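You operate a simulated robot arm through the tools that you are given. There is no shell and no other tool. Be economical: measure what you need, move in short steps, check, and stop when the job is done.

Carry out the task below with a simulated two-armed robot. There is one attempt and no reset: what you move stays moved.

## Task
Stack the box that says "wipes" from the top of the small table on top of the box marked "pads". Take the green tag from the top of the inspection bench and put it on the grey spacer. Take the test flat and put it on the top of the tool cart. Take the rubber block on the top of the goods counter and put it away on the top deck of the cart. Stack the glass disc that says "D65" from the top of the goods counter on top of the glass disc labelled "D92". Push the desk cards drawer shut. Take the pot that says "rubber" from the top of the desk and leave it on the stock card there. The order is free. Set down upright: green tag.

Only the result counts: the job must be done as asked and must still hold three seconds after the hand-in. Knocking over, shifting, dropping, spilling or breaking anything else fails it.

## Robot
Two 7-joint arms with two-finger parallel grippers on one trunk, on a base that drives. Base frame: it is fixed to the floor where the robot stands at the start and does not move with it; the origin is under the middle of the robot, x ahead of it, y to its left, z up; the surface under the hand at the start is at about z = 0.88. Readings come in m, degrees, newtons and seconds.
The left shoulder is at the start at [0.062, 0.196, 1.204], the right one opposite. With the tool pointing down near the work surface each hand reaches from about 0.26 to 0.7 m from the robot's upright axis, wherever it stands, measured 20 degrees to its own side. Places, roughly: blue box, green box, orange box [0.75, -0.25, 1]; desk cards drawer [2.5, -3.9, 0.6]; glass disc [6, 1.5, 0.75]; green pot, grey pot [2.5, -4.5, 0.75]; green tag [0.25, 1.75, 0.75]; grey spacer [4, 2, 0.75]; rubber block (6x6x3 cm) [5.8, 1.5, 0.9]; stock card [2.25, -4.5, 0.75]; test flat [1.25, 2, 0.75]; top deck of the cart [4, 0.5, 0.8]; top of the tool cart [3.4, 0.5, 0.9]. Payload 1.57 kg a hand.
Tool frame (each hand has its own): the origin (TCP) lies between the finger pads and is the grasp point; the fingertips stand 0.03 m ahead of it; z points along the fingers, y is the line along which they close. The gripper opens to 0.11 m. The fingers are 0.024 m wide and 0.012 m thick; the gripper's body (0.048 by 0.112 m) begins 0.078 m behind the TCP.
Orientation is that of the tool frame in the base frame, as [roll, pitch, yaw] about the fixed x, y, z axes, in that order (R = Rz(yaw) Ry(pitch) Rx(roll)). With the fingers straight down and closing along the base's y, the tool's x points along the base's -x, its y along +y and its z along -z.

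## Interface
- The arms move only by the tool apply_moves. It takes "left_targets", "right_targets" or both (then of equal length, played together; a hand with none holds still); each is one flat list of numbers, 7 for each row, row after row: the turn, a rotation vector about the base's x, y, z in degrees, then the shift along the base's x, y, z in m, then the closure in counts, from 0 (fully open) to 255 (shut). In form: [rx, ry, rz, tx, ty, tz, hand, rx, ry, rz, tx, ty, tz, hand, ...]. A call has 1 to 12 rows; each row shifts and turns the commanded pose from where the row before left it. Rows are played at 5 a second. More than 0.05 m and 8.6 degrees between two rows, or a gripper value outside its range, and nothing of the call is played. A pose out of reach is approached as far as the arm can. The call stops where the force on the tool passes 40 N (or 10 N more than at its start, if that is more) or the arm is blocked; 0.2 s more then pass. Each finger travels about 0.072 m/s and halts on what it meets, pressing with about 26 N; the grip force reading is that of the motor and also rises with nothing between the fingers. The clock runs only during rows and for 0.2 s after the last one: add rows that do not move to give the fingers time. The reply holds the time, the measured pose of the TCP, the force on the tool along the base axes, the opening and the grip force, in the units named above and with some noise, with the torque about the TCP (base axes, N m) and any sound that the robot's microphone picked up.
- Cameras (640 x 400 px; columns grow to the right, rows downward): "scene" is now at [0.0961, -0.015, 1.772]; the picture's right is [-0.21, -0.98, -0.00], its down [-0.87, 0.19, -0.46] and it looks along [0.45, -0.10, -0.89] (base axes); focal length 253 px, centre (320, 200). "left" rides on the left gripper at [0.07, -0.016, -0.141] in its tool frame; the picture's right is [0.23, 0.97, 0.00], its down [-0.85, 0.20, -0.48] and it looks along [-0.47, 0.11, 0.88] (tool axes); focal length 222 px, centre (320, 200). "right" rides on the right gripper at [0.07, 0.016, -0.141] in its tool frame; the picture's right is [-0.23, 0.97, 0.00], its down [-0.85, -0.20, -0.48] and it looks along [-0.47, -0.11, 0.88] (tool axes); focal length 222 px, centre (320, 200). There is no depth. A picture from a camera that has moved, and an enlarged one, comes with that camera's place and axes in the base frame and with its lens.
- get_image(camera): a new picture of that camera. It takes no simulated time.
- lift_body(by): slides the trunk up (or, below 0, down) by that many m; the arms and the scene camera ride with it, the base frame stays. It gives what a move gives, with no picture.
- drive_base(legs): drives the robot by 1 to 6 legs, each [ahead, left, turn to the left] in m, m and degrees, along the robot's own axes; the way and the turn of a leg run together, so that a leg with both is an arc; at most 1.5 m and 180 degrees a leg. The arms and the cameras ride along, it lands a little off, and it stops where it bumps. It gives what a move gives.
- head_to(pan, tilt): turns the head with the scene camera to pan (to the left, within 86 degrees either way) and tilt (down, from -29 to 69), counted from straight ahead of the robot. It gives what a move gives.
- zoom(camera, box): a new picture of the part [left, top, right, bottom] of that camera's present view, enlarged. It takes no simulated time.
- close_job(): hands the job in; it is judged then, once.

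Work in short steps. Places have to be worked out from the pictures, the camera data and where the tool is seen: move nearer, look again, correct. Check each grasp and each placing, and mend what went wrong. You have 196 turns and 184 pictures in all, those below and enlarged ones among them. Open the grippers and draw the arms clear of the work before you hand the job in, unless the task says otherwise; then end with one line.

The tools are called after ">>>" as name(argument=value, ...) on one line, values as JSON. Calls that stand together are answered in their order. apply_moves: Moves the arms, as the interface text tells. Its arguments: {"type":"object","properties":{"left_targets":{"type":"array","items":{"type":"number"}},"right_targets":{"type":"array","items":{"type":"number"}}},"required":[]} The other tools are called the same way: lift_body (by) slides the trunk up or down; drive_base (legs) drives the base; head_to (pan, tilt) turns the head that bears the scene camera; get_image (camera) takes a picture; zoom (camera, box) takes an enlarged picture of a part of a camera's view; close_job () hands the job in.

At the start:

```text
time: 0.0
left_tool_pos: [0.447, 0.0547, 1.1974]
left_orientation: [180.0, -0.1, 180.0]
left_contact_force: [0.5, -0.4, -0.8]
left_ft_torque: [0.02, 0.0, -0.01]
left_width: 0.1099
left_finger_force: 0.1
right_tool_pos: [0.3502, -0.2846, 1.2119]
right_orientation: [-179.9, -0.2, 180.0]
right_contact_force: [-0.5, -0.3, 0.1]
right_ft_torque: [-0.03, -0.01, 0.03]
right_width: 0.1103
right_finger_force: 0.0
trunk travel left (down, up): [-0.8, 0.19]
robot x, y, heading: [0.0016, 0.0009, 0.0]
head pan, tilt: [-12.1, 62.4]
```

scene: 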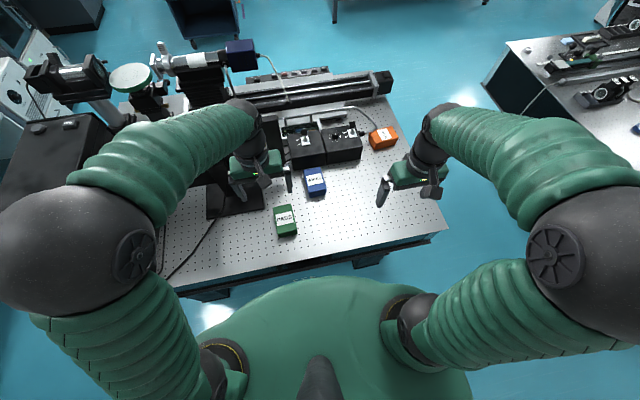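
right: 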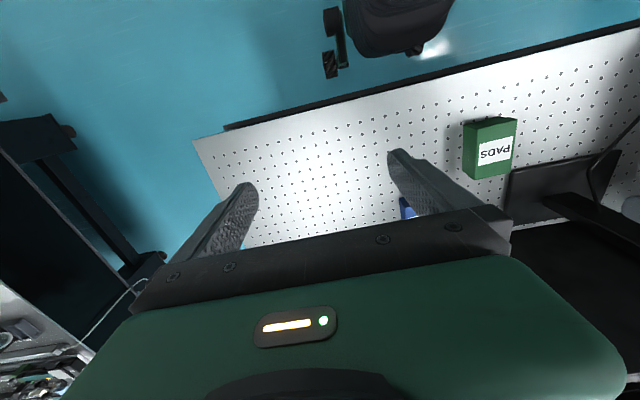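
left: 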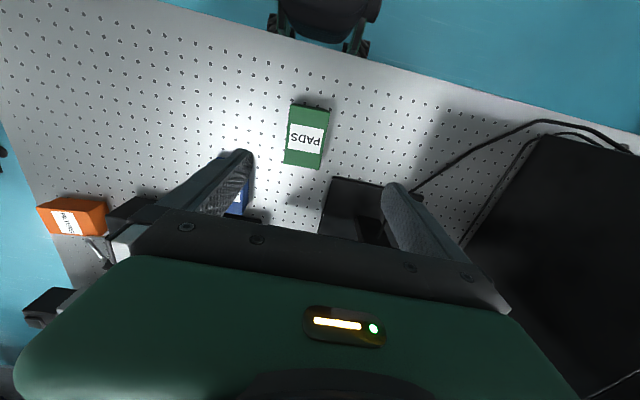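

The green box reads PADS; I need to find which of blue/orange says "wipes". Zooming.

>>> zoom(camera="scene", box=[250, 110, 410, 250])

>>> zoom(camera="left", box=[30, 90, 350, 250])

```text
2.86 times, centred on (330, 180) of scene
camera zoom: at [0.0961, -0.015, 1.772], right [-0.21, -0.98, 0.0], down [-0.87, 0.19, -0.46], along [0.45, -0.1, -0.89], focal length 724 px, centre (291, 257)
```

zoom: 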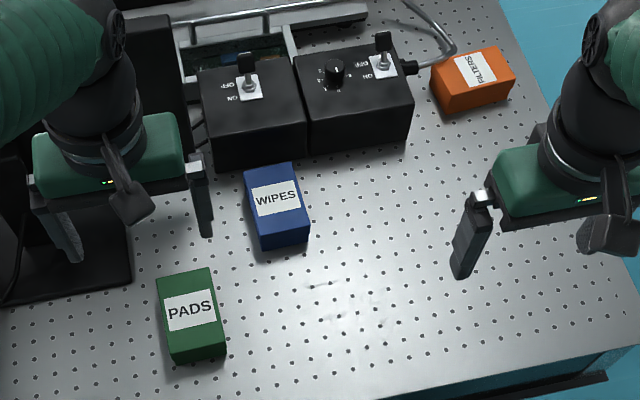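

```text
2.00 times, centred on (190, 170) of left
camera zoom: at [0.3778, 0.0385, 1.3402], right [-0.23, 0.97, 0.0], down [0.86, 0.2, 0.48], along [0.47, 0.11, -0.88], focal length 444 px, centre (580, 260)
```

zoom: 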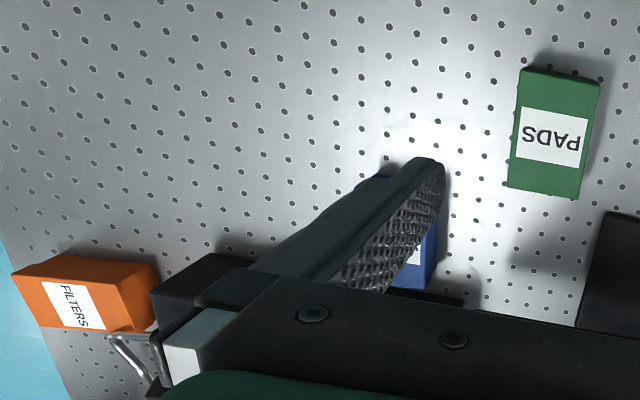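

WIPES is the blue box at about (0.62,-0.107), PADS at about (0.48,0.034), long sides along x. I draw the left arm up/back and bring the right hand above WIPES.

>>> apply_moves(left_targets=[0, 0, 0, 0, 0, 0.045, 0, 0, 0, 0, 0, 0, 0.045, 0, 0, 0, 0, -0.03, 0.02, 0.03, 0, 0, 0, 0, -0.03, 0.03, 0, 0, 0, 0, 0, -0.03, 0.03, 0, 0, 0, 0, 0, -0.03, 0.03, 0, 0, 0, 0, 0, 0, 0.03, 0, 0], right_targets=[0, 0, 0, 0.0, 0, 0, 0, 0, 0, 0, 0.04, 0.025, 0, 0, 0, 0, 0, 0.04, 0.025, 0, 0, 0, 0, 0, 0.045, 0.02, 0, 0, 0, 0, 0, 0.045, 0.02, 0, 0, 0, 0, 0, 0.04, 0.025, -0.01, 0, 0, 0, 0, 0.03, 0.02, -0.02, 0])

>>> get_image(camera="scene")

>>> get_image(camera="right")

```text
time: 1.6
left_tool_pos: [0.3285, 0.1961, 1.3163]
left_orientation: [-179.8, -0.1, 180.0]
left_contact_force: [0.5, -0.3, 0.6]
left_ft_torque: [0.06, -0.01, 0.01]
left_width: 0.1101
left_finger_force: 0.0
right_tool_pos: [0.5889, -0.1479, 1.183]
right_orientation: [-179.8, -0.1, -180.0]
right_contact_force: [0.1, 0.5, 0.6]
right_ft_torque: [-0.01, 0.06, 0.03]
right_width: 0.1099
right_finger_force: 0.1
trunk travel left (down, up): [-0.8, 0.19]
robot x, y, heading: [-0.0008, 0.0026, 0.1]
head pan, tilt: [-12.1, 62.4]
```

```text
178 pictures are left
camera scene: at [0.0989, -0.0112, 1.7718], right [-0.21, -0.98, 0.0], down [-0.87, 0.18, -0.46], along [0.45, -0.1, -0.89], focal length 253 px, centre (320, 200)
```

scene: 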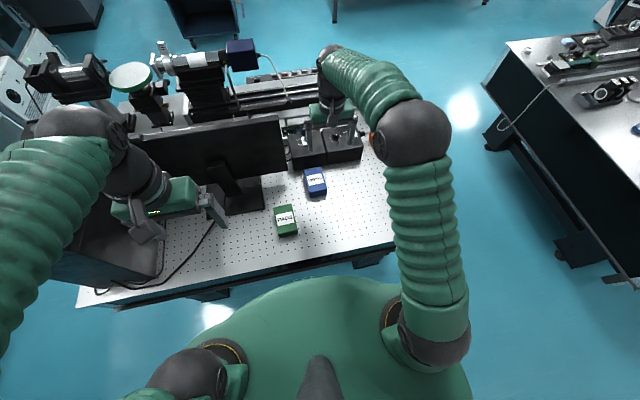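

```text
177 pictures are left
camera right: at [0.5194, -0.1323, 1.3242], right [0.23, 0.97, 0.0], down [0.86, -0.2, 0.48], along [0.46, -0.11, -0.88], focal length 222 px, centre (320, 200)
```

right: 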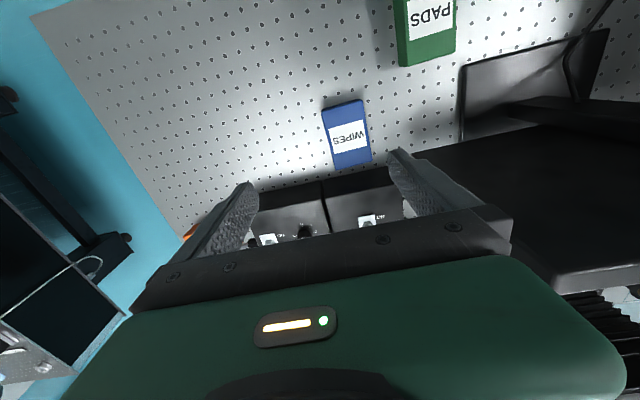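

WIPES is confirmed at ≈(0.62,-0.105). Monitor edge is at y≈0, clear enough. Align and descend.

>>> apply_moves(right_targets=[0, 0, 0, 0.031, 0.04, 0, 0, 0, 0, 0, 0, 0, -0.05, 0, 0, 0, 0, 0, 0, -0.05, 0, 0, 0, 0, 0, 0, -0.05, 0, 0, 0, 0, 0, 0, -0.03, 0, 0, 0, 0, 0, 0, 0, 0])

>>> get_image(camera="right")

>>> get_image(camera="scene")

```text
refused: row 1 steps farther than a row can; nothing moved
```

```text
176 pictures are left
camera right: at [0.5194, -0.1323, 1.3242], right [0.23, 0.97, 0.0], down [0.86, -0.2, 0.48], along [0.46, -0.11, -0.88], focal length 222 px, centre (320, 200)
```

right: 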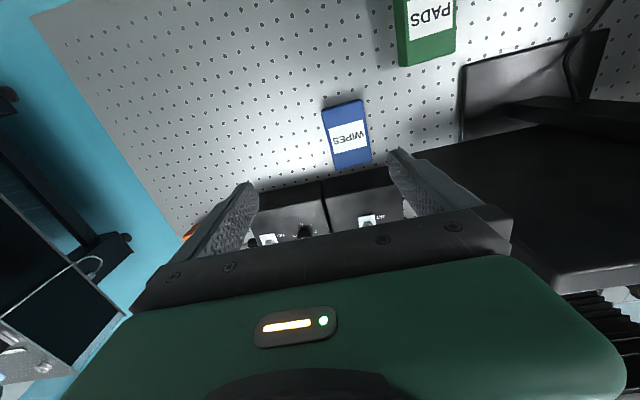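

```text
175 pictures are left
camera scene: at [0.0989, -0.0112, 1.7718], right [-0.21, -0.98, 0.0], down [-0.87, 0.18, -0.46], along [0.45, -0.1, -0.89], focal length 253 px, centre (320, 200)
```

scene: 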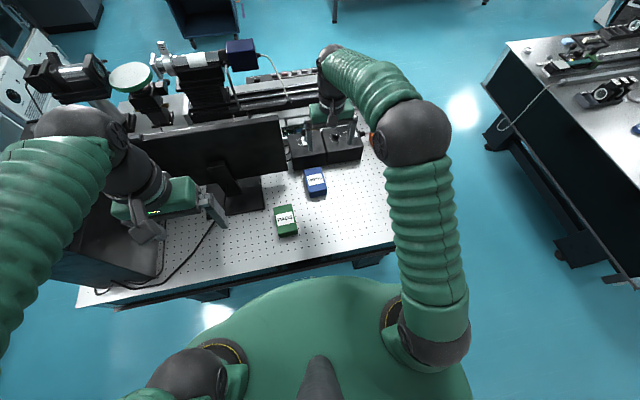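

The first step was just over 0.05 m; splitting it.

>>> apply_moves(right_targets=[0, 0, 0, 0.016, 0.021, 0, 0, 0, 0, 0, 0.015, 0.021, -0.02, 0, 0, 0, 0, 0, 0, -0.045, 0, 0, 0, 0, 0, 0, -0.045, 0, 0, 0, 0, 0, 0, -0.045, 0, 0, 0, 0, 0, 0, -0.025, 0, 0, 0, 0, 0, 0, 0, 0])

>>> get_image(camera="right")

```text
time: 3.2
left_tool_pos: [0.3264, 0.1962, 1.3174]
left_orientation: [-179.9, 0.0, -180.0]
left_contact_force: [-0.5, 0.1, 0.0]
left_ft_torque: [0.03, 0.02, -0.02]
left_width: 0.1099
left_finger_force: 0.0
right_tool_pos: [0.6209, -0.1055, 1.0008]
right_orientation: [179.9, 0.0, -180.0]
right_contact_force: [0.0, -0.3, -0.1]
right_ft_torque: [-0.02, 0.0, 0.0]
right_width: 0.1099
right_finger_force: 0.0
trunk travel left (down, up): [-0.8, 0.19]
robot x, y, heading: [0.0022, 0.001, -0.1]
head pan, tilt: [-12.1, 62.4]
```

```text
174 pictures are left
camera right: at [0.5507, -0.0904, 1.1432], right [0.23, 0.97, 0.0], down [0.85, -0.2, 0.48], along [0.47, -0.11, -0.88], focal length 222 px, centre (320, 200)
```

right: 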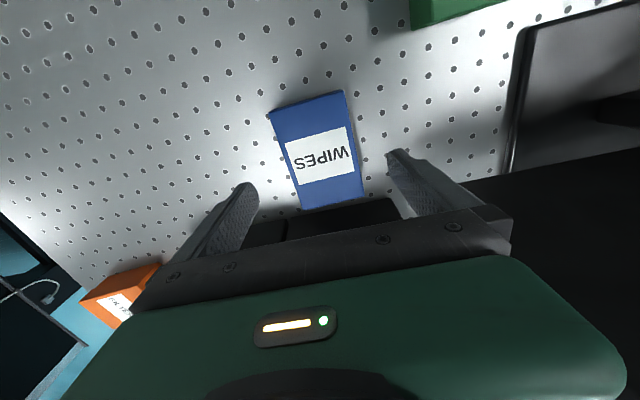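

Aligned. Descend to TCP z≈0.915 and grip.

>>> apply_moves(right_targets=[0, 0, 0, 0, 0, -0.045, 0, 0, 0, 0, 0, 0, -0.038, 0, 0, 0, 0, 0, 0, 0, 0, 0, 0, 0, 0, 0, 0, 255, 0, 0, 0, 0, 0, 0, 255, 0, 0, 0, 0, 0, 0, 255, 0, 0, 0, 0, 0, 0, 255])

>>> get_image(camera="right")

```text
time: 4.8
left_tool_pos: [0.3265, 0.1949, 1.3188]
left_orientation: [-180.0, 0.0, 180.0]
left_contact_force: [0.4, 0.2, 1.1]
left_ft_torque: [-0.01, -0.02, -0.02]
left_width: 0.1099
left_finger_force: 0.0
right_tool_pos: [0.6206, -0.1077, 0.9198]
right_orientation: [180.0, 0.0, -180.0]
right_contact_force: [0.1, 0.4, 3.5]
right_ft_torque: [0.04, 0.01, 0.1]
right_width: 0.0679
right_finger_force: 26.1
trunk travel left (down, up): [-0.8, 0.19]
robot x, y, heading: [-0.0005, 0.0011, 0.2]
head pan, tilt: [-12.1, 62.4]
```

```text
173 pictures are left
camera right: at [0.5504, -0.0923, 1.0604], right [0.23, 0.97, 0.0], down [0.85, -0.2, 0.48], along [0.47, -0.11, -0.88], focal length 222 px, centre (320, 200)
```

right: 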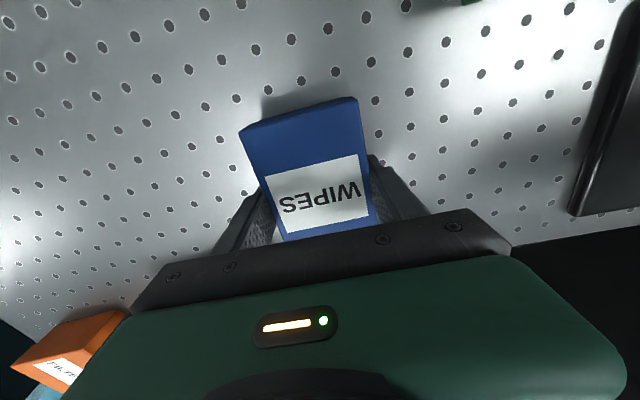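

Gripped (0.068). Lift and move toward PADS: up, back in x, then left.

>>> apply_moves(right_targets=[0, 0, 0, 0, 0, 0.045, 255, 0, 0, 0, 0, 0, 0.045, 255, 0, 0, 0, -0.045, 0, 0.01, 255, 0, 0, 0, -0.045, 0, 0, 255, 0, 0, 0, -0.045, 0.01, 0, 255, 0, 0, 0, 0, 0.045, 0, 255, 0, 0, 0, 0, 0.045, 0, 255, 0, 0, 0, 0, 0.035, 0, 255, 0, 0, 0, 0, 0, 0, 255])

>>> get_image(camera="right")

>>> get_image(camera="scene")

```text
time: 6.8
left_tool_pos: [0.3278, 0.1952, 1.3176]
left_orientation: [-180.0, -0.1, 180.0]
left_contact_force: [-0.3, 0.1, 0.6]
left_ft_torque: [0.0, -0.01, -0.03]
left_width: 0.1101
left_finger_force: 0.1
right_tool_pos: [0.4848, 0.0306, 1.0184]
right_orientation: [-180.0, 0.1, -180.0]
right_contact_force: [0.2, -0.3, -0.7]
right_ft_torque: [0.0, 0.01, 0.01]
right_width: 0.0681
right_finger_force: 26.7
trunk travel left (down, up): [-0.8, 0.19]
robot x, y, heading: [0.0035, 0.0005, -0.0]
head pan, tilt: [-12.1, 62.4]
```

```text
172 pictures are left
camera right: at [0.4158, 0.0452, 1.1603], right [0.23, 0.97, 0.0], down [0.85, -0.2, 0.48], along [0.47, -0.11, -0.88], focal length 222 px, centre (320, 200)
```

right: 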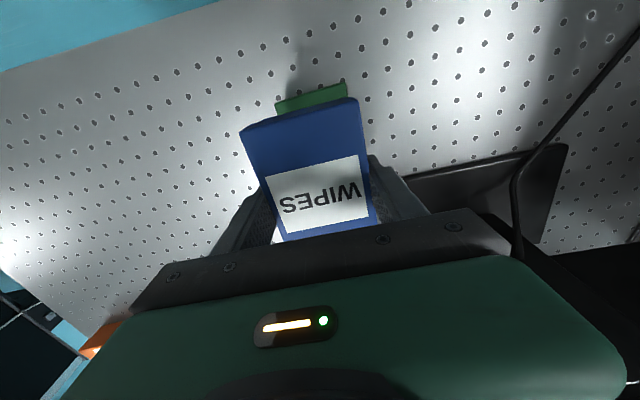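

```text
171 pictures are left
camera scene: at [0.0958, -0.0124, 1.772], right [-0.21, -0.98, 0.0], down [-0.87, 0.18, -0.46], along [0.45, -0.1, -0.89], focal length 253 px, centre (320, 200)
```

scene: 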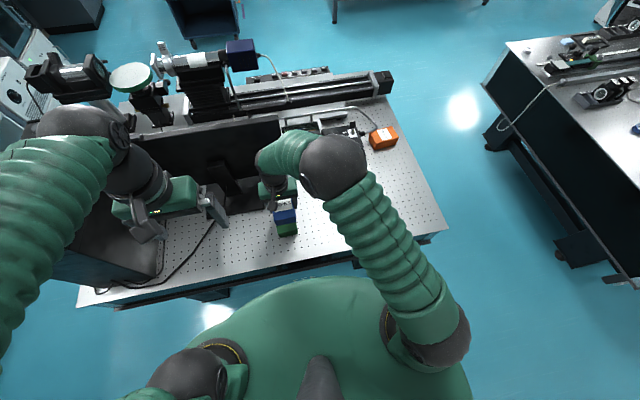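

PADS centre computes to ≈(0.481,0.033); shift -4 mm, +3 mm, and lower to just above contact.

>>> apply_moves(right_targets=[0, 0, 0, -0.004, 0.003, 0, 255, 0, 0, 0, 0, 0, -0.025, 255, 0, 0, 0, 0, 0, -0.02, 255, 0, 0, 0, 0, 0, -0.006, 255, 0, 0, 0, 0, 0, 0, 255])

>>> zoom(camera="scene", box=[230, 160, 350, 260])

```text
time: 8.0
left_tool_pos: [0.3263, 0.1953, 1.3178]
left_orientation: [179.9, -0.1, -180.0]
left_contact_force: [-0.3, -0.5, 0.3]
left_ft_torque: [-0.03, -0.01, 0.02]
left_width: 0.11
left_finger_force: 0.0
right_tool_pos: [0.4802, 0.0354, 0.968]
right_orientation: [179.9, 0.1, 179.9]
right_contact_force: [-0.1, -0.7, 14.4]
right_ft_torque: [-0.1, 0.17, 0.07]
right_width: 0.0677
right_finger_force: 26.0
trunk travel left (down, up): [-0.8, 0.19]
robot x, y, heading: [0.0048, -0.0019, -0.3]
head pan, tilt: [-12.1, 62.4]
```

```text
4.00 times, centred on (290, 210) of scene
camera zoom: at [0.0948, -0.0126, 1.7724], right [-0.21, -0.98, 0.0], down [-0.87, 0.18, -0.46], along [0.45, -0.1, -0.89], focal length 1014 px, centre (440, 160)
```

zoom: 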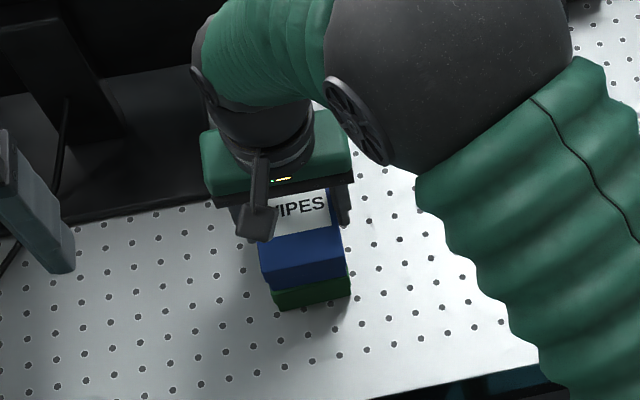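

Contact at 14 N: resting on PADS. Release and rise.

>>> apply_moves(right_targets=[0, 0, 0, 0, 0, 0.001, 255, 0, 0, 0, 0, 0, 0, 100, 0, 0, 0, 0, 0, 0, 60, 0, 0, 0, 0, 0, 0, 60, 0, 0, 0, 0, 0, 0.03, 60, 0, 0, 0, 0, 0, 0.045, 60, 0, 0, 0, 0, -0.03, 0.035, 60, 0, 0, 0, -0.03, -0.035, 0.02, 0, 0, 0, 0, -0.03, -0.035, 0, 0, 0, 0, 0, -0.03, -0.035, 0, 0, 0, 0, 0, 0, -0.045, 0, 0])

>>> get_image(camera="scene")

>>> zoom(camera="scene", box=[230, 160, 350, 260])

```text
refused: row 8 steps farther than a row can; nothing moved
```

```text
169 pictures are left
camera scene: at [0.0948, -0.0126, 1.7724], right [-0.21, -0.98, 0.0], down [-0.87, 0.18, -0.46], along [0.45, -0.1, -0.89], focal length 253 px, centre (320, 200)
```

scene: 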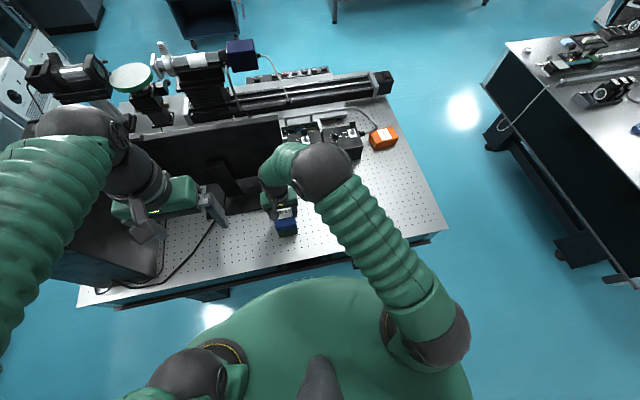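

```text
4.00 times, centred on (290, 210) of scene
camera zoom: at [0.0948, -0.0126, 1.7724], right [-0.21, -0.98, 0.0], down [-0.87, 0.18, -0.46], along [0.45, -0.1, -0.89], focal length 1014 px, centre (440, 160)
```

zoom: 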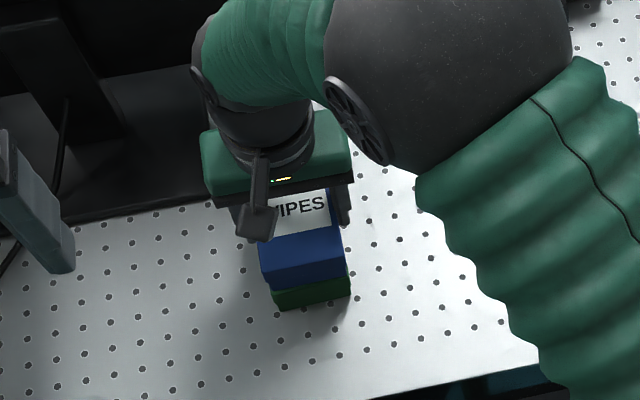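

Keep steps smaller; release and rise.

>>> apply_moves(right_targets=[0, 0, 0, 0, 0, 0.001, 255, 0, 0, 0, 0, 0, 0, 100, 0, 0, 0, 0, 0, 0, 60, 0, 0, 0, 0, 0, 0, 60, 0, 0, 0, 0, 0, 0.03, 60, 0, 0, 0, 0, 0, 0.045, 60, 0, 0, 0, 0, -0.02, 0.035, 60, 0, 0, 0, -0.02, -0.035, 0.02, 0, 0, 0, 0, -0.03, -0.035, 0, 0, 0, 0, 0, -0.03, -0.035, 0, 0, 0, 0, 0, 0, -0.045, 0, 0])

>>> zoom(camera="scene", box=[230, 160, 350, 260])

```text
time: 10.4
left_tool_pos: [0.3272, 0.1941, 1.3176]
left_orientation: [-179.9, 0.0, -180.0]
left_contact_force: [-0.9, -0.8, -0.5]
left_ft_torque: [0.01, 0.01, 0.0]
left_width: 0.1101
left_finger_force: 0.2
right_tool_pos: [0.3979, -0.1371, 1.1009]
right_orientation: [179.9, -0.1, 180.0]
right_contact_force: [0.3, -0.5, 0.0]
right_ft_torque: [0.0, -0.01, -0.01]
right_width: 0.1097
right_finger_force: 0.2
trunk travel left (down, up): [-0.8, 0.19]
robot x, y, heading: [0.0016, -0.0018, -0.1]
head pan, tilt: [-12.1, 62.4]
```

```text
4.00 times, centred on (290, 210) of scene
camera zoom: at [0.0963, -0.0153, 1.7719], right [-0.21, -0.98, 0.0], down [-0.87, 0.19, -0.46], along [0.45, -0.1, -0.89], focal length 1014 px, centre (440, 160)
```

zoom: 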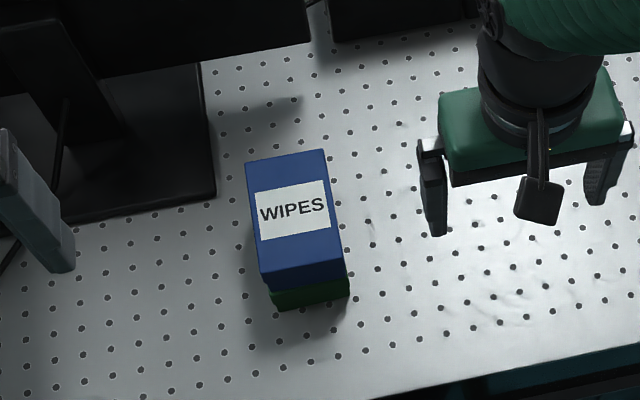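

WIPES sits on PADS. Tuck the right arm and look around for navigation.

>>> apply_moves(right_targets=[0, 0, 0, -0.03, -0.035, 0, 0, 0, 0, 0, -0.035, -0.03, 0.015, 0, 0, 0, 0, 0, -0.02, 0.045, 0, 0, 0, 0, 0, 0, 0.045, 0, 0, 0, 0, 0, 0, 0.045, 0, 0, 0, 0, 0, 0, 0.045, 0])

>>> head_to(pan=70, tilt=25)

>>> get_image(camera="scene")

>>> head_to(pan=0, tilt=20)

>>> get_image(camera="scene")

>>> head_to(pan=-70, tilt=25)

>>> get_image(camera="scene")

```text
time: 11.8
left_tool_pos: [0.3252, 0.1958, 1.3182]
left_orientation: [-179.9, 0.0, 180.0]
left_contact_force: [-0.5, -0.5, 0.2]
left_ft_torque: [0.01, 0.02, 0.05]
left_width: 0.11
left_finger_force: 0.1
right_tool_pos: [0.3369, -0.2244, 1.2961]
right_orientation: [180.0, 0.1, 180.0]
right_contact_force: [-0.7, -0.4, 0.9]
right_ft_torque: [-0.02, -0.01, -0.03]
right_width: 0.1099
right_finger_force: 0.2
trunk travel left (down, up): [-0.8, 0.19]
robot x, y, heading: [-0.0057, 0.0022, 0.0]
head pan, tilt: [-12.1, 62.4]
```

```text
time: 13.3
left_tool_pos: [0.3272, 0.1934, 1.3178]
left_orientation: [179.9, 0.0, 180.0]
left_contact_force: [0.2, -0.3, -0.6]
left_ft_torque: [0.0, -0.01, 0.02]
left_width: 0.1098
left_finger_force: 0.2
right_tool_pos: [0.3376, -0.2237, 1.295]
right_orientation: [-180.0, 0.0, 179.9]
right_contact_force: [-0.3, 0.9, 0.3]
right_ft_torque: [-0.02, 0.02, 0.02]
right_width: 0.1103
right_finger_force: 0.1
trunk travel left (down, up): [-0.8, 0.19]
robot x, y, heading: [-0.0007, -0.0008, -0.2]
head pan, tilt: [70.0, 25.0]
```

```text
166 pictures are left
camera scene: at [0.0641, 0.0862, 1.8248], right [0.94, -0.34, 0.0], down [-0.15, -0.4, -0.91], along [0.31, 0.85, -0.42], focal length 253 px, centre (320, 200)
```

scene: 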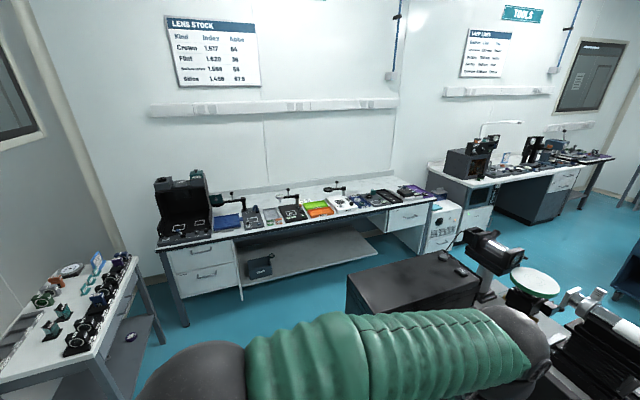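

```text
time: 14.8
left_tool_pos: [0.3267, 0.1942, 1.3182]
left_orientation: [-179.9, 0.0, 180.0]
left_contact_force: [0.0, -0.4, 0.4]
left_ft_torque: [-0.01, 0.0, 0.02]
left_width: 0.11
left_finger_force: 0.1
right_tool_pos: [0.3379, -0.2247, 1.2947]
right_orientation: [-180.0, 0.0, -179.9]
right_contact_force: [0.8, -0.1, -0.9]
right_ft_torque: [-0.03, -0.02, 0.02]
right_width: 0.1099
right_finger_force: 0.0
trunk travel left (down, up): [-0.8, 0.19]
robot x, y, heading: [-0.0008, 0.0026, 0.0]
head pan, tilt: [0.0, 20.0]
```

```text
165 pictures are left
camera scene: at [0.1256, -0.0005, 1.8329], right [0.0, -1.0, 0.0], down [-0.34, 0.0, -0.94], along [0.94, 0.0, -0.34], focal length 253 px, centre (320, 200)
```

scene: 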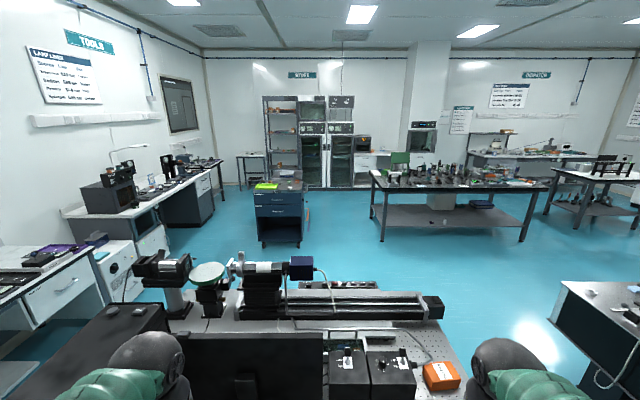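

```text
time: 16.2
left_tool_pos: [0.3274, 0.1948, 1.3184]
left_orientation: [-180.0, 0.0, 180.0]
left_contact_force: [-0.4, 0.1, -0.5]
left_ft_torque: [0.01, 0.01, 0.01]
left_width: 0.1098
left_finger_force: 0.0
right_tool_pos: [0.3377, -0.2249, 1.2956]
right_orientation: [-180.0, 0.0, 180.0]
right_contact_force: [0.0, 0.3, -0.6]
right_ft_torque: [0.0, -0.02, -0.02]
right_width: 0.1101
right_finger_force: 0.0
trunk travel left (down, up): [-0.8, 0.19]
robot x, y, heading: [0.0018, -0.0023, -0.2]
head pan, tilt: [-70.0, 25.0]
```

```text
164 pictures are left
camera scene: at [0.064, -0.0871, 1.8249], right [-0.94, -0.34, 0.0], down [-0.15, 0.4, -0.91], along [0.31, -0.85, -0.42], focal length 253 px, centre (320, 200)
```

scene: 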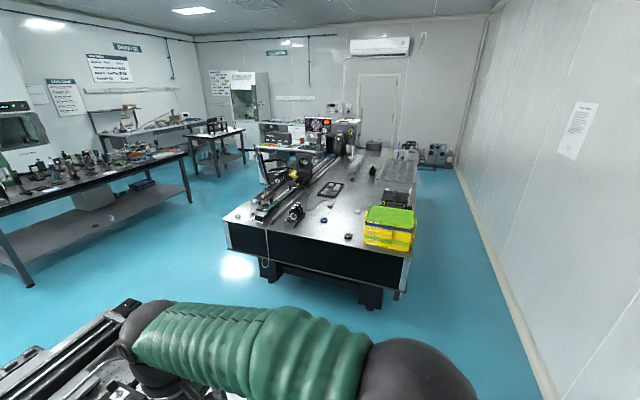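

The inspection bench is on the left wall. I back off, turn left and approach the tag spot with clearance.

>>> drive_base(legs=[[-0.2, 0, 0], [0, 0, 90], [1.15, 0, 0]])

>>> head_to(pan=-15, tilt=40)

>>> get_image(camera="scene")

```text
time: 26.9
left_tool_pos: [-0.3587, 1.4762, 1.3189]
left_orientation: [180.0, 0.0, -90.4]
left_contact_force: [-0.2, -0.9, -0.1]
left_ft_torque: [0.0, -0.01, 0.0]
left_width: 0.1099
left_finger_force: 0.0
right_tool_pos: [0.0594, 1.4846, 1.2958]
right_orientation: [-180.0, 0.0, -90.4]
right_contact_force: [0.0, 0.3, 0.1]
right_ft_torque: [0.05, -0.02, 0.02]
right_width: 0.11
right_finger_force: 0.0
trunk travel left (down, up): [-0.8, 0.19]
robot x, y, heading: [-0.1648, 1.1479, 89.4]
head pan, tilt: [-70.0, 25.0]
```

```text
time: 28.2
left_tool_pos: [-0.3587, 1.4771, 1.3163]
left_orientation: [-180.0, 0.0, -90.4]
left_contact_force: [0.2, 0.6, 0.9]
left_ft_torque: [0.04, -0.02, -0.01]
left_width: 0.11
left_finger_force: 0.2
right_tool_pos: [0.0598, 1.4857, 1.2953]
right_orientation: [180.0, 0.0, -90.4]
right_contact_force: [-0.2, -0.2, 0.0]
right_ft_torque: [0.01, 0.02, 0.01]
right_width: 0.1101
right_finger_force: 0.0
trunk travel left (down, up): [-0.8, 0.19]
robot x, y, heading: [-0.1687, 1.148, 89.5]
head pan, tilt: [-15.0, 40.0]
```

```text
163 pictures are left
camera scene: at [-0.1434, 1.2626, 1.8016], right [0.96, -0.27, 0.0], down [-0.17, -0.62, -0.77], along [0.2, 0.74, -0.64], focal length 253 px, centre (320, 200)
```

scene: 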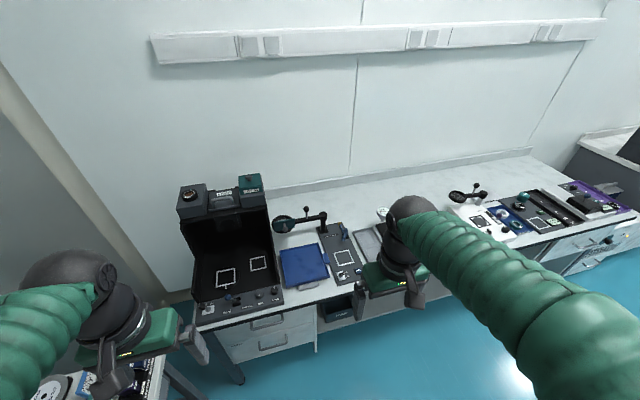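

Slide right ~0.45 m and look at the bench.

>>> drive_base(legs=[[0, -0.45, 0.6]])

>>> head_to(pan=0, tilt=42)

>>> get_image(camera="scene")

```text
time: 30.9
left_tool_pos: [0.083, 1.475, 1.3172]
left_orientation: [-179.7, 0.0, -89.2]
left_contact_force: [0.5, 0.0, -0.2]
left_ft_torque: [0.0, 0.06, 0.02]
left_width: 0.1102
left_finger_force: 0.1
right_tool_pos: [0.5013, 1.4912, 1.2964]
right_orientation: [-179.7, 0.0, -89.2]
right_contact_force: [-0.1, 0.1, 0.3]
right_ft_torque: [0.02, 0.01, 0.01]
right_width: 0.1098
right_finger_force: 0.0
trunk travel left (down, up): [-0.8, 0.19]
robot x, y, heading: [0.2879, 1.1497, 90.5]
head pan, tilt: [-15.0, 40.0]
```

```text
time: 31.7
left_tool_pos: [0.087, 1.4754, 1.3185]
left_orientation: [-179.9, 0.0, -89.2]
left_contact_force: [-0.1, -0.2, -0.2]
left_ft_torque: [-0.02, -0.03, 0.0]
left_width: 0.11
left_finger_force: 0.0
right_tool_pos: [0.5046, 1.4918, 1.2958]
right_orientation: [180.0, 0.0, -89.2]
right_contact_force: [-0.2, -0.1, -0.1]
right_ft_torque: [0.0, 0.0, 0.0]
right_width: 0.11
right_finger_force: 0.0
trunk travel left (down, up): [-0.8, 0.19]
robot x, y, heading: [0.2861, 1.1514, 90.5]
head pan, tilt: [0.0, 42.0]
```

```text
162 pictures are left
camera scene: at [0.2854, 1.2659, 1.7986], right [1.0, 0.01, 0.0], down [0.01, -0.67, -0.74], along [-0.01, 0.74, -0.67], focal length 253 px, centre (320, 200)
```

scene: 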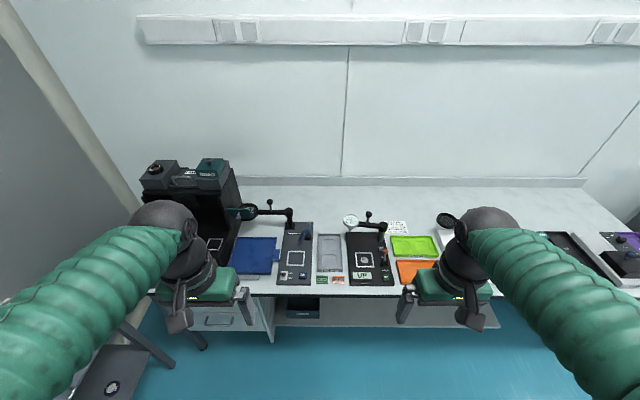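

>>> zoom(camera="scene", box=[230, 200, 430, 310])

>>> zoom(camera="scene", box=[380, 200, 640, 310])

```text
3.20 times, centred on (330, 255) of scene
camera zoom: at [0.2854, 1.2659, 1.7986], right [1.0, 0.01, 0.0], down [0.01, -0.67, -0.74], along [-0.01, 0.74, -0.67], focal length 811 px, centre (288, 24)
```

zoom: 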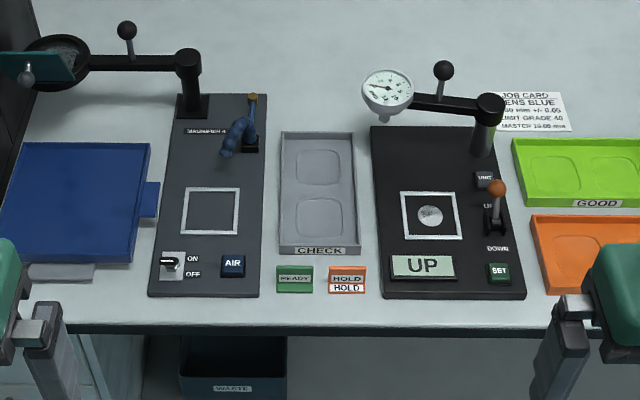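

```text
2.46 times, centred on (510, 255) of scene
camera zoom: at [0.2854, 1.2659, 1.7986], right [1.0, 0.01, 0.0], down [0.01, -0.67, -0.74], along [-0.01, 0.74, -0.67], focal length 624 px, centre (-148, 65)
```

zoom: 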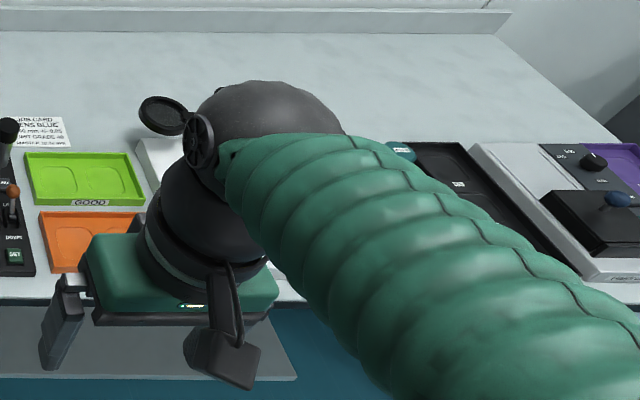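

>>> zoom(camera="scene", box=[305, 265, 355, 297])

```text
12.50 times, centred on (330, 281) of scene
camera zoom: at [0.2854, 1.2659, 1.7986], right [1.0, 0.01, 0.0], down [0.01, -0.67, -0.74], along [-0.01, 0.74, -0.67], focal length 3167 px, centre (195, -812)
```

zoom: 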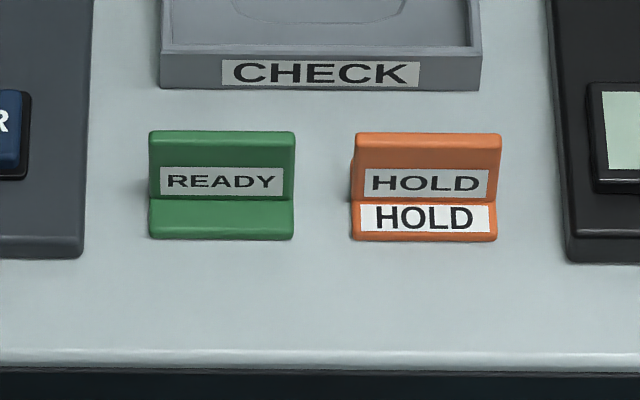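

READY tag (green) is an L-shaped stand at ≈(0.286,1.88). I'll drive 0.25 m closer and lower the trunk by 0.12.

>>> drive_base(legs=[[0.25, 0, -0.5]])

>>> lift_body(by=-0.12)

>>> head_to(pan=0, tilt=60)

>>> get_image(camera="scene")

>>> get_image(camera="left")

```text
time: 33.5
left_tool_pos: [0.088, 1.73, 1.3189]
left_orientation: [-180.0, 0.2, -89.7]
left_contact_force: [-0.3, -0.8, 0.0]
left_ft_torque: [0.06, -0.03, -0.02]
left_width: 0.1102
left_finger_force: 0.0
right_tool_pos: [0.5066, 1.7424, 1.2965]
right_orientation: [180.0, 0.0, -89.9]
right_contact_force: [0.4, -1.3, -0.3]
right_ft_torque: [0.03, -0.02, 0.0]
right_width: 0.1101
right_finger_force: 0.0
trunk travel left (down, up): [-0.8, 0.19]
robot x, y, heading: [0.2821, 1.4088, 89.9]
head pan, tilt: [0.0, 42.0]
```

```text
time: 35.0
left_tool_pos: [0.0867, 1.7354, 1.198]
left_orientation: [-180.0, -0.1, -89.8]
left_contact_force: [-0.1, -0.6, 0.0]
left_ft_torque: [-0.02, -0.04, -0.01]
left_width: 0.11
left_finger_force: 0.1
right_tool_pos: [0.5065, 1.747, 1.1748]
right_orientation: [-180.0, 0.0, -89.8]
right_contact_force: [0.0, 0.4, 0.2]
right_ft_torque: [-0.02, -0.02, 0.0]
right_width: 0.1101
right_finger_force: 0.0
trunk travel left (down, up): [-0.68, 0.31]
robot x, y, heading: [0.2845, 1.4102, 90.0]
head pan, tilt: [0.0, 42.0]
```

```text
time: 35.8
left_tool_pos: [0.0869, 1.7347, 1.1988]
left_orientation: [-180.0, -0.1, -89.8]
left_contact_force: [0.2, 0.0, 0.1]
left_ft_torque: [-0.04, -0.01, 0.03]
left_width: 0.1099
left_finger_force: 0.1
right_tool_pos: [0.5067, 1.7471, 1.1749]
right_orientation: [-179.9, -0.1, -89.8]
right_contact_force: [-1.1, 0.1, -0.4]
right_ft_torque: [0.03, 0.0, -0.02]
right_width: 0.1099
right_finger_force: 0.0
trunk travel left (down, up): [-0.68, 0.31]
robot x, y, heading: [0.2847, 1.4093, 89.8]
head pan, tilt: [0.0, 60.0]
```

```text
158 pictures are left
camera scene: at [0.2843, 1.5065, 1.6548], right [1.0, 0.0, 0.0], down [0.0, -0.87, -0.5], along [0.0, 0.5, -0.87], focal length 253 px, centre (320, 200)
```

scene: 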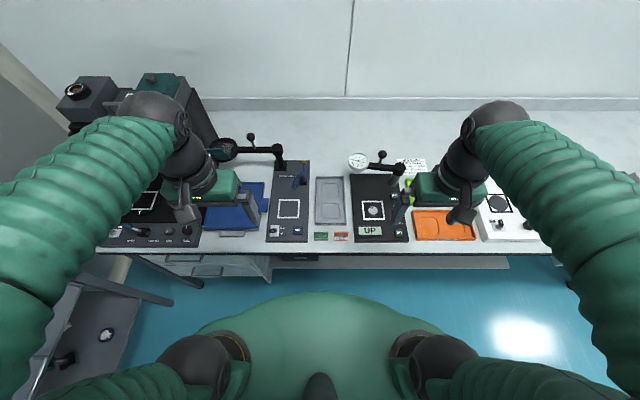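

```text
157 pictures are left
camera left: at [0.1048, 1.6647, 1.3387], right [-0.97, -0.23, 0.0], down [-0.2, 0.85, 0.48], along [-0.11, 0.46, -0.88], focal length 222 px, centre (320, 200)
```

left: 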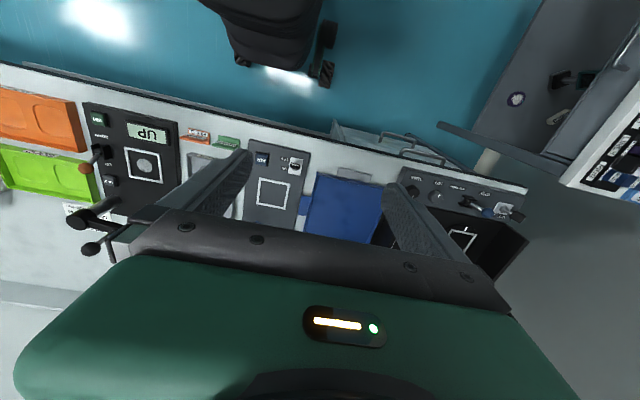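

Bring the left hand over the tag while turning it 90° so the fingers close along y (across the tag's upright plate).

>>> apply_moves(left_targets=[0, 0, -8.2, 0.0182, 0.0105, -0.008, 0, 0, 0, -8.2, 0.0182, 0.0105, -0.008, 0, 0, 0, -8.2, 0.0182, 0.0105, -0.008, 0, 0, 0, -8.2, 0.0182, 0.0105, -0.008, 0, 0, 0, -8.2, 0.0182, 0.0105, -0.008, 0, 0, 0, -8.2, 0.0182, 0.0105, -0.008, 0, 0, 0, -8.2, 0.0182, 0.0105, -0.008, 0, 0, 0, -8.2, 0.0182, 0.0105, -0.008, 0, 0, 0, -8.2, 0.0182, 0.0105, -0.008, 0, 0, 0, -8.2, 0.0182, 0.0105, -0.008, 0, 0, 0, -8.2, 0.0182, 0.0105, -0.008, 0, 0, 0, 0, 0, 0, 0, 0])

>>> get_image(camera="left")

>>> get_image(camera="scene")

```text
time: 38.4
left_tool_pos: [0.2892, 1.8499, 1.111]
left_orientation: [-180.0, 0.0, 180.0]
left_contact_force: [-0.2, -0.3, -1.1]
left_ft_torque: [0.01, 0.0, 0.0]
left_width: 0.1101
left_finger_force: 0.1
right_tool_pos: [0.5062, 1.7468, 1.1762]
right_orientation: [180.0, 0.0, -89.7]
right_contact_force: [-0.3, -0.6, 0.4]
right_ft_torque: [0.01, 0.01, 0.01]
right_width: 0.11
right_finger_force: 0.1
trunk travel left (down, up): [-0.68, 0.31]
robot x, y, heading: [0.2855, 1.4071, 90.2]
head pan, tilt: [0.0, 60.0]
```

```text
156 pictures are left
camera left: at [0.2202, 1.8325, 1.2513], right [-0.23, 0.97, 0.0], down [0.86, 0.2, 0.48], along [0.47, 0.11, -0.88], focal length 222 px, centre (320, 200)
```

left: 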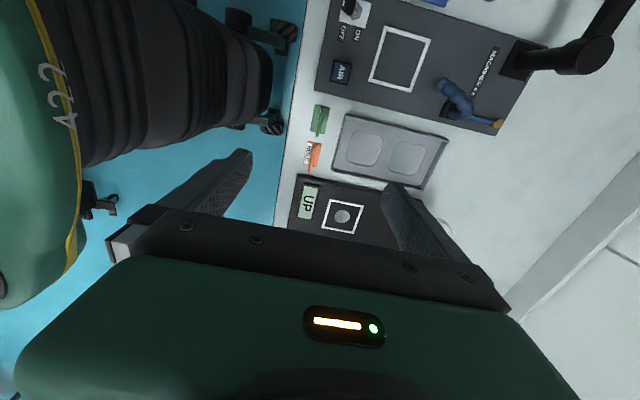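

```text
155 pictures are left
camera scene: at [0.2856, 1.507, 1.6548], right [1.0, 0.0, 0.0], down [0.0, -0.87, -0.5], along [0.0, 0.5, -0.87], focal length 253 px, centre (320, 200)
```

scene: 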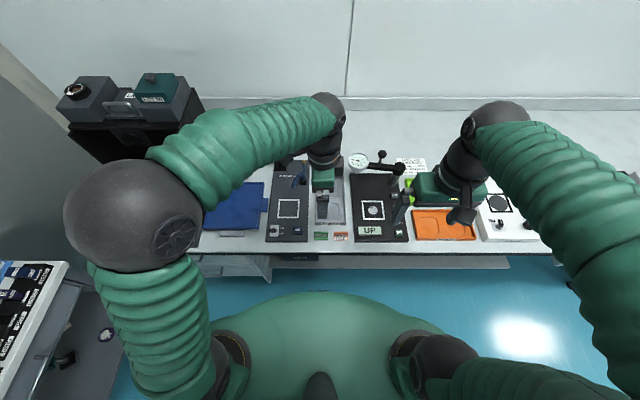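

Tag is near (0.29,1.847). Descend some and re-measure.

>>> apply_moves(left_targets=[0, 0, 0, 0, 0, -0.045, 0, 0, 0, 0, 0, 0, -0.045, 0, 0, 0, 0, 0, 0, -0.03, 0, 0, 0, 0, 0, 0, 0, 0])

>>> get_image(camera="left")

```text
time: 39.4
left_tool_pos: [0.2869, 1.8511, 0.9887]
left_orientation: [-179.9, 0.0, -180.0]
left_contact_force: [0.6, 0.1, 1.1]
left_ft_torque: [-0.01, 0.0, 0.01]
left_width: 0.1101
left_finger_force: 0.0
right_tool_pos: [0.506, 1.7469, 1.1755]
right_orientation: [180.0, -0.1, -89.8]
right_contact_force: [-0.9, -0.6, 0.3]
right_ft_torque: [-0.03, 0.02, -0.01]
right_width: 0.1101
right_finger_force: 0.0
trunk travel left (down, up): [-0.68, 0.31]
robot x, y, heading: [0.2847, 1.4062, 90.4]
head pan, tilt: [0.0, 60.0]
```

```text
154 pictures are left
camera left: at [0.218, 1.8347, 1.1295], right [-0.23, 0.97, 0.0], down [0.86, 0.2, 0.48], along [0.47, 0.11, -0.88], focal length 222 px, centre (320, 200)
```

left: 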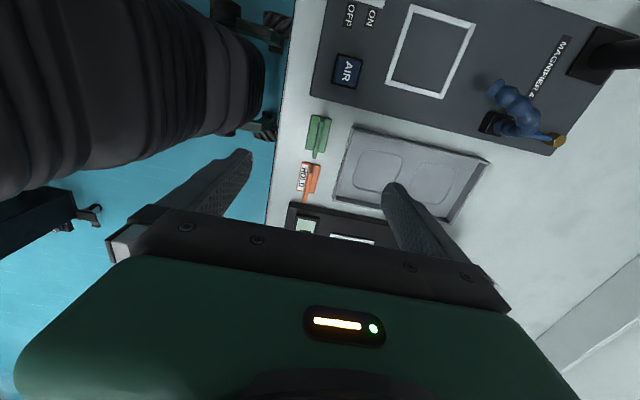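

>>> zoom(camera="left", box=[280, 100, 360, 150])

>>> zoom(camera="scene", box=[290, 160, 370, 250])

```text
8.00 times, centred on (320, 125) of left
camera zoom: at [0.218, 1.8347, 1.1295], right [-0.23, 0.97, 0.0], down [0.86, 0.2, 0.48], along [0.47, 0.11, -0.88], focal length 1777 px, centre (320, 800)
```

zoom: 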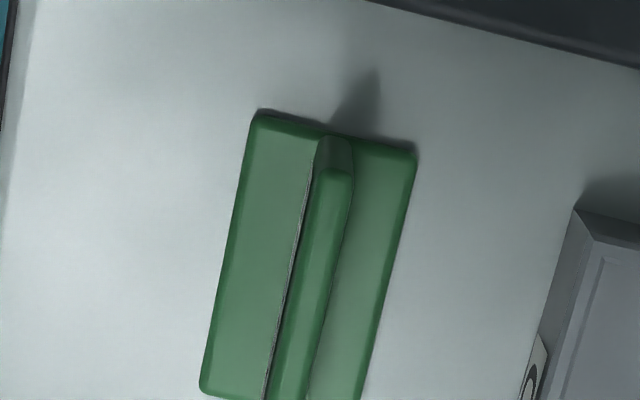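

```text
4.44 times, centred on (330, 205) of scene
camera zoom: at [0.2854, 1.5076, 1.6547], right [1.0, 0.0, 0.0], down [0.0, -0.87, -0.5], along [0.0, 0.5, -0.87], focal length 1126 px, centre (276, 178)
```

zoom: 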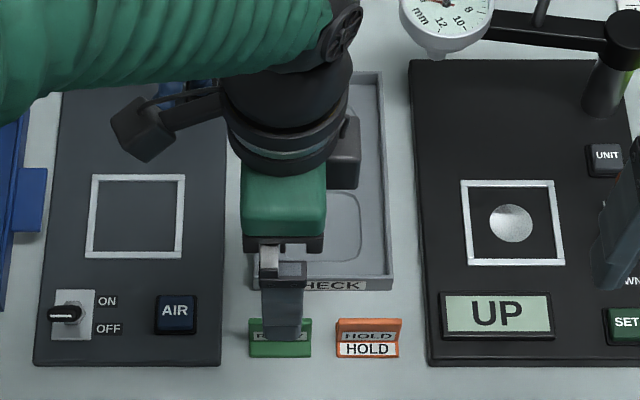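

The tag is an inverted T; plate centre ≈(0.286,1.848), height ≈0.8–0.835. Partly close the hand and descend to z≈0.86.

>>> apply_moves(left_targets=[0, 0, 0, 0, -0.003, 0, 190, 0, 0, 0, 0, 0, -0.03, 190, 0, 0, 0, 0, 0, -0.03, 190, 0, 0, 0, 0, 0, -0.03, 190, 0, 0, 0, 0, 0, -0.03, 190, 0, 0, 0, 0, 0, 0, 190])

>>> get_image(camera="left")

>>> zoom(camera="scene", box=[290, 190, 370, 250])

```text
time: 40.8
left_tool_pos: [0.2868, 1.8492, 0.8717]
left_orientation: [180.0, -0.1, -179.8]
left_contact_force: [0.7, -0.2, 0.0]
left_ft_torque: [0.01, 0.0, -0.01]
left_width: 0.0283
left_finger_force: 0.0
right_tool_pos: [0.507, 1.7461, 1.1751]
right_orientation: [-180.0, 0.0, -89.8]
right_contact_force: [0.6, -0.1, 0.1]
right_ft_torque: [0.01, 0.01, 0.03]
right_width: 0.1102
right_finger_force: 0.1
trunk travel left (down, up): [-0.68, 0.31]
robot x, y, heading: [0.2847, 1.4105, 90.3]
head pan, tilt: [0.0, 60.0]
```

```text
151 pictures are left
camera left: at [0.2182, 1.8326, 1.0127], right [-0.23, 0.97, 0.0], down [0.86, 0.2, 0.48], along [0.47, 0.11, -0.88], focal length 222 px, centre (320, 200)
```

left: 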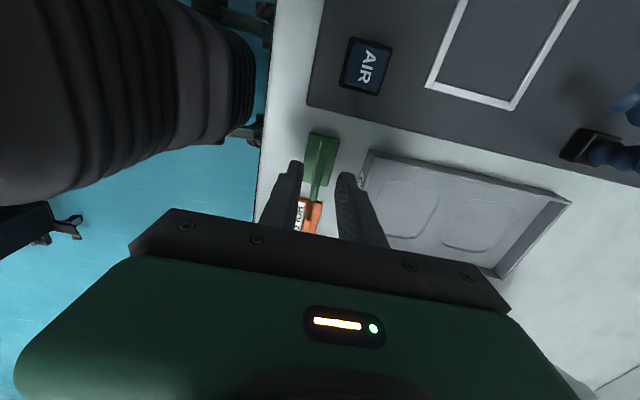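

```text
6.67 times, centred on (330, 220) of scene
camera zoom: at [0.2856, 1.5075, 1.6547], right [1.0, 0.0, 0.0], down [0.0, -0.87, -0.5], along [0.0, 0.5, -0.87], focal length 1689 px, centre (253, 67)
```

zoom: 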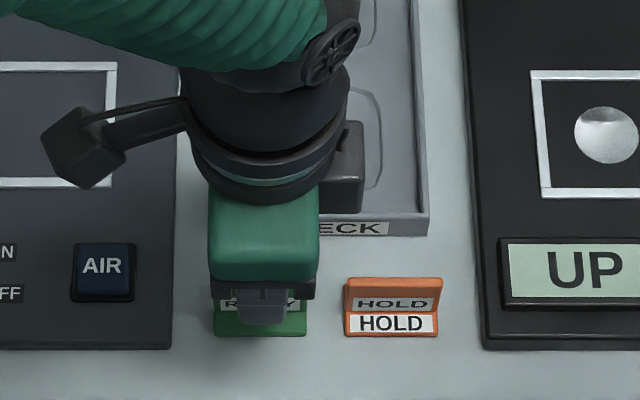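

Finger straddle looks right. Descend 24 mm in small steps, watching force, then close.

>>> apply_moves(left_targets=[0, 0, 0, 0.002, -0.001, -0.008, 190, 0, 0, 0, 0, 0, -0.008, 190, 0, 0, 0, 0, 0, -0.006, 190, 0, 0, 0, 0, 0, 0, 190])

>>> get_image(camera="left")

```text
time: 41.8
left_tool_pos: [0.2898, 1.8456, 0.8489]
left_orientation: [-179.8, -0.1, 179.9]
left_contact_force: [0.5, -0.7, -0.1]
left_ft_torque: [0.01, 0.0, -0.02]
left_width: 0.0282
left_finger_force: 0.1
right_tool_pos: [0.5063, 1.7468, 1.1751]
right_orientation: [179.9, 0.0, -89.8]
right_contact_force: [-0.7, -1.3, -0.3]
right_ft_torque: [-0.04, 0.0, 0.02]
right_width: 0.11
right_finger_force: 0.1
trunk travel left (down, up): [-0.68, 0.31]
robot x, y, heading: [0.2811, 1.4105, 90.4]
head pan, tilt: [0.0, 60.0]
```

```text
149 pictures are left
camera left: at [0.2209, 1.8296, 0.9902], right [-0.23, 0.97, 0.0], down [0.86, 0.2, 0.48], along [0.47, 0.11, -0.88], focal length 222 px, centre (320, 200)
```

left: 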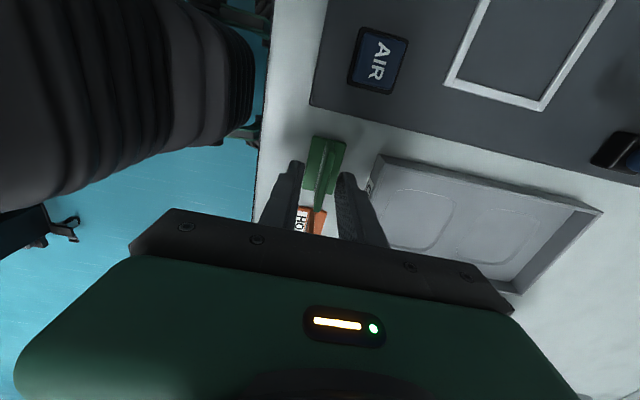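

>>> apply_moves(left_targets=[0, 0, 0, 0, 0.002, -0.004, 190, 0, 0, 0, 0, 0, -0.003, 190, 0, 0, 0, 0, 0, 0, 190])

>>> zoom(camera="left", box=[260, 120, 380, 250])

```text
time: 42.6
left_tool_pos: [0.2897, 1.847, 0.8408]
left_orientation: [-179.8, -0.1, 180.0]
left_contact_force: [1.1, -0.1, -0.6]
left_ft_torque: [0.02, 0.0, 0.0]
left_width: 0.028
left_finger_force: 0.1
right_tool_pos: [0.5075, 1.7468, 1.1744]
right_orientation: [-179.9, -0.1, -89.8]
right_contact_force: [-0.6, 0.3, -0.4]
right_ft_torque: [0.01, -0.04, -0.01]
right_width: 0.1098
right_finger_force: 0.0
trunk travel left (down, up): [-0.68, 0.31]
robot x, y, heading: [0.2822, 1.4085, 90.3]
head pan, tilt: [0.0, 60.0]
```

```text
3.08 times, centred on (320, 185) of left
camera zoom: at [0.2217, 1.8309, 0.9824], right [-0.23, 0.97, 0.0], down [0.86, 0.2, 0.48], along [0.47, 0.11, -0.88], focal length 684 px, centre (320, 246)
```

zoom: 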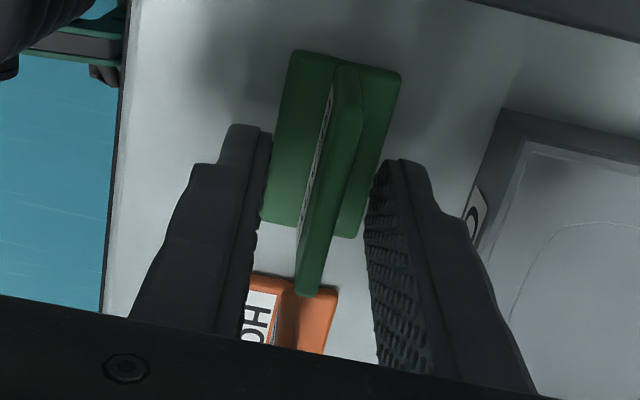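

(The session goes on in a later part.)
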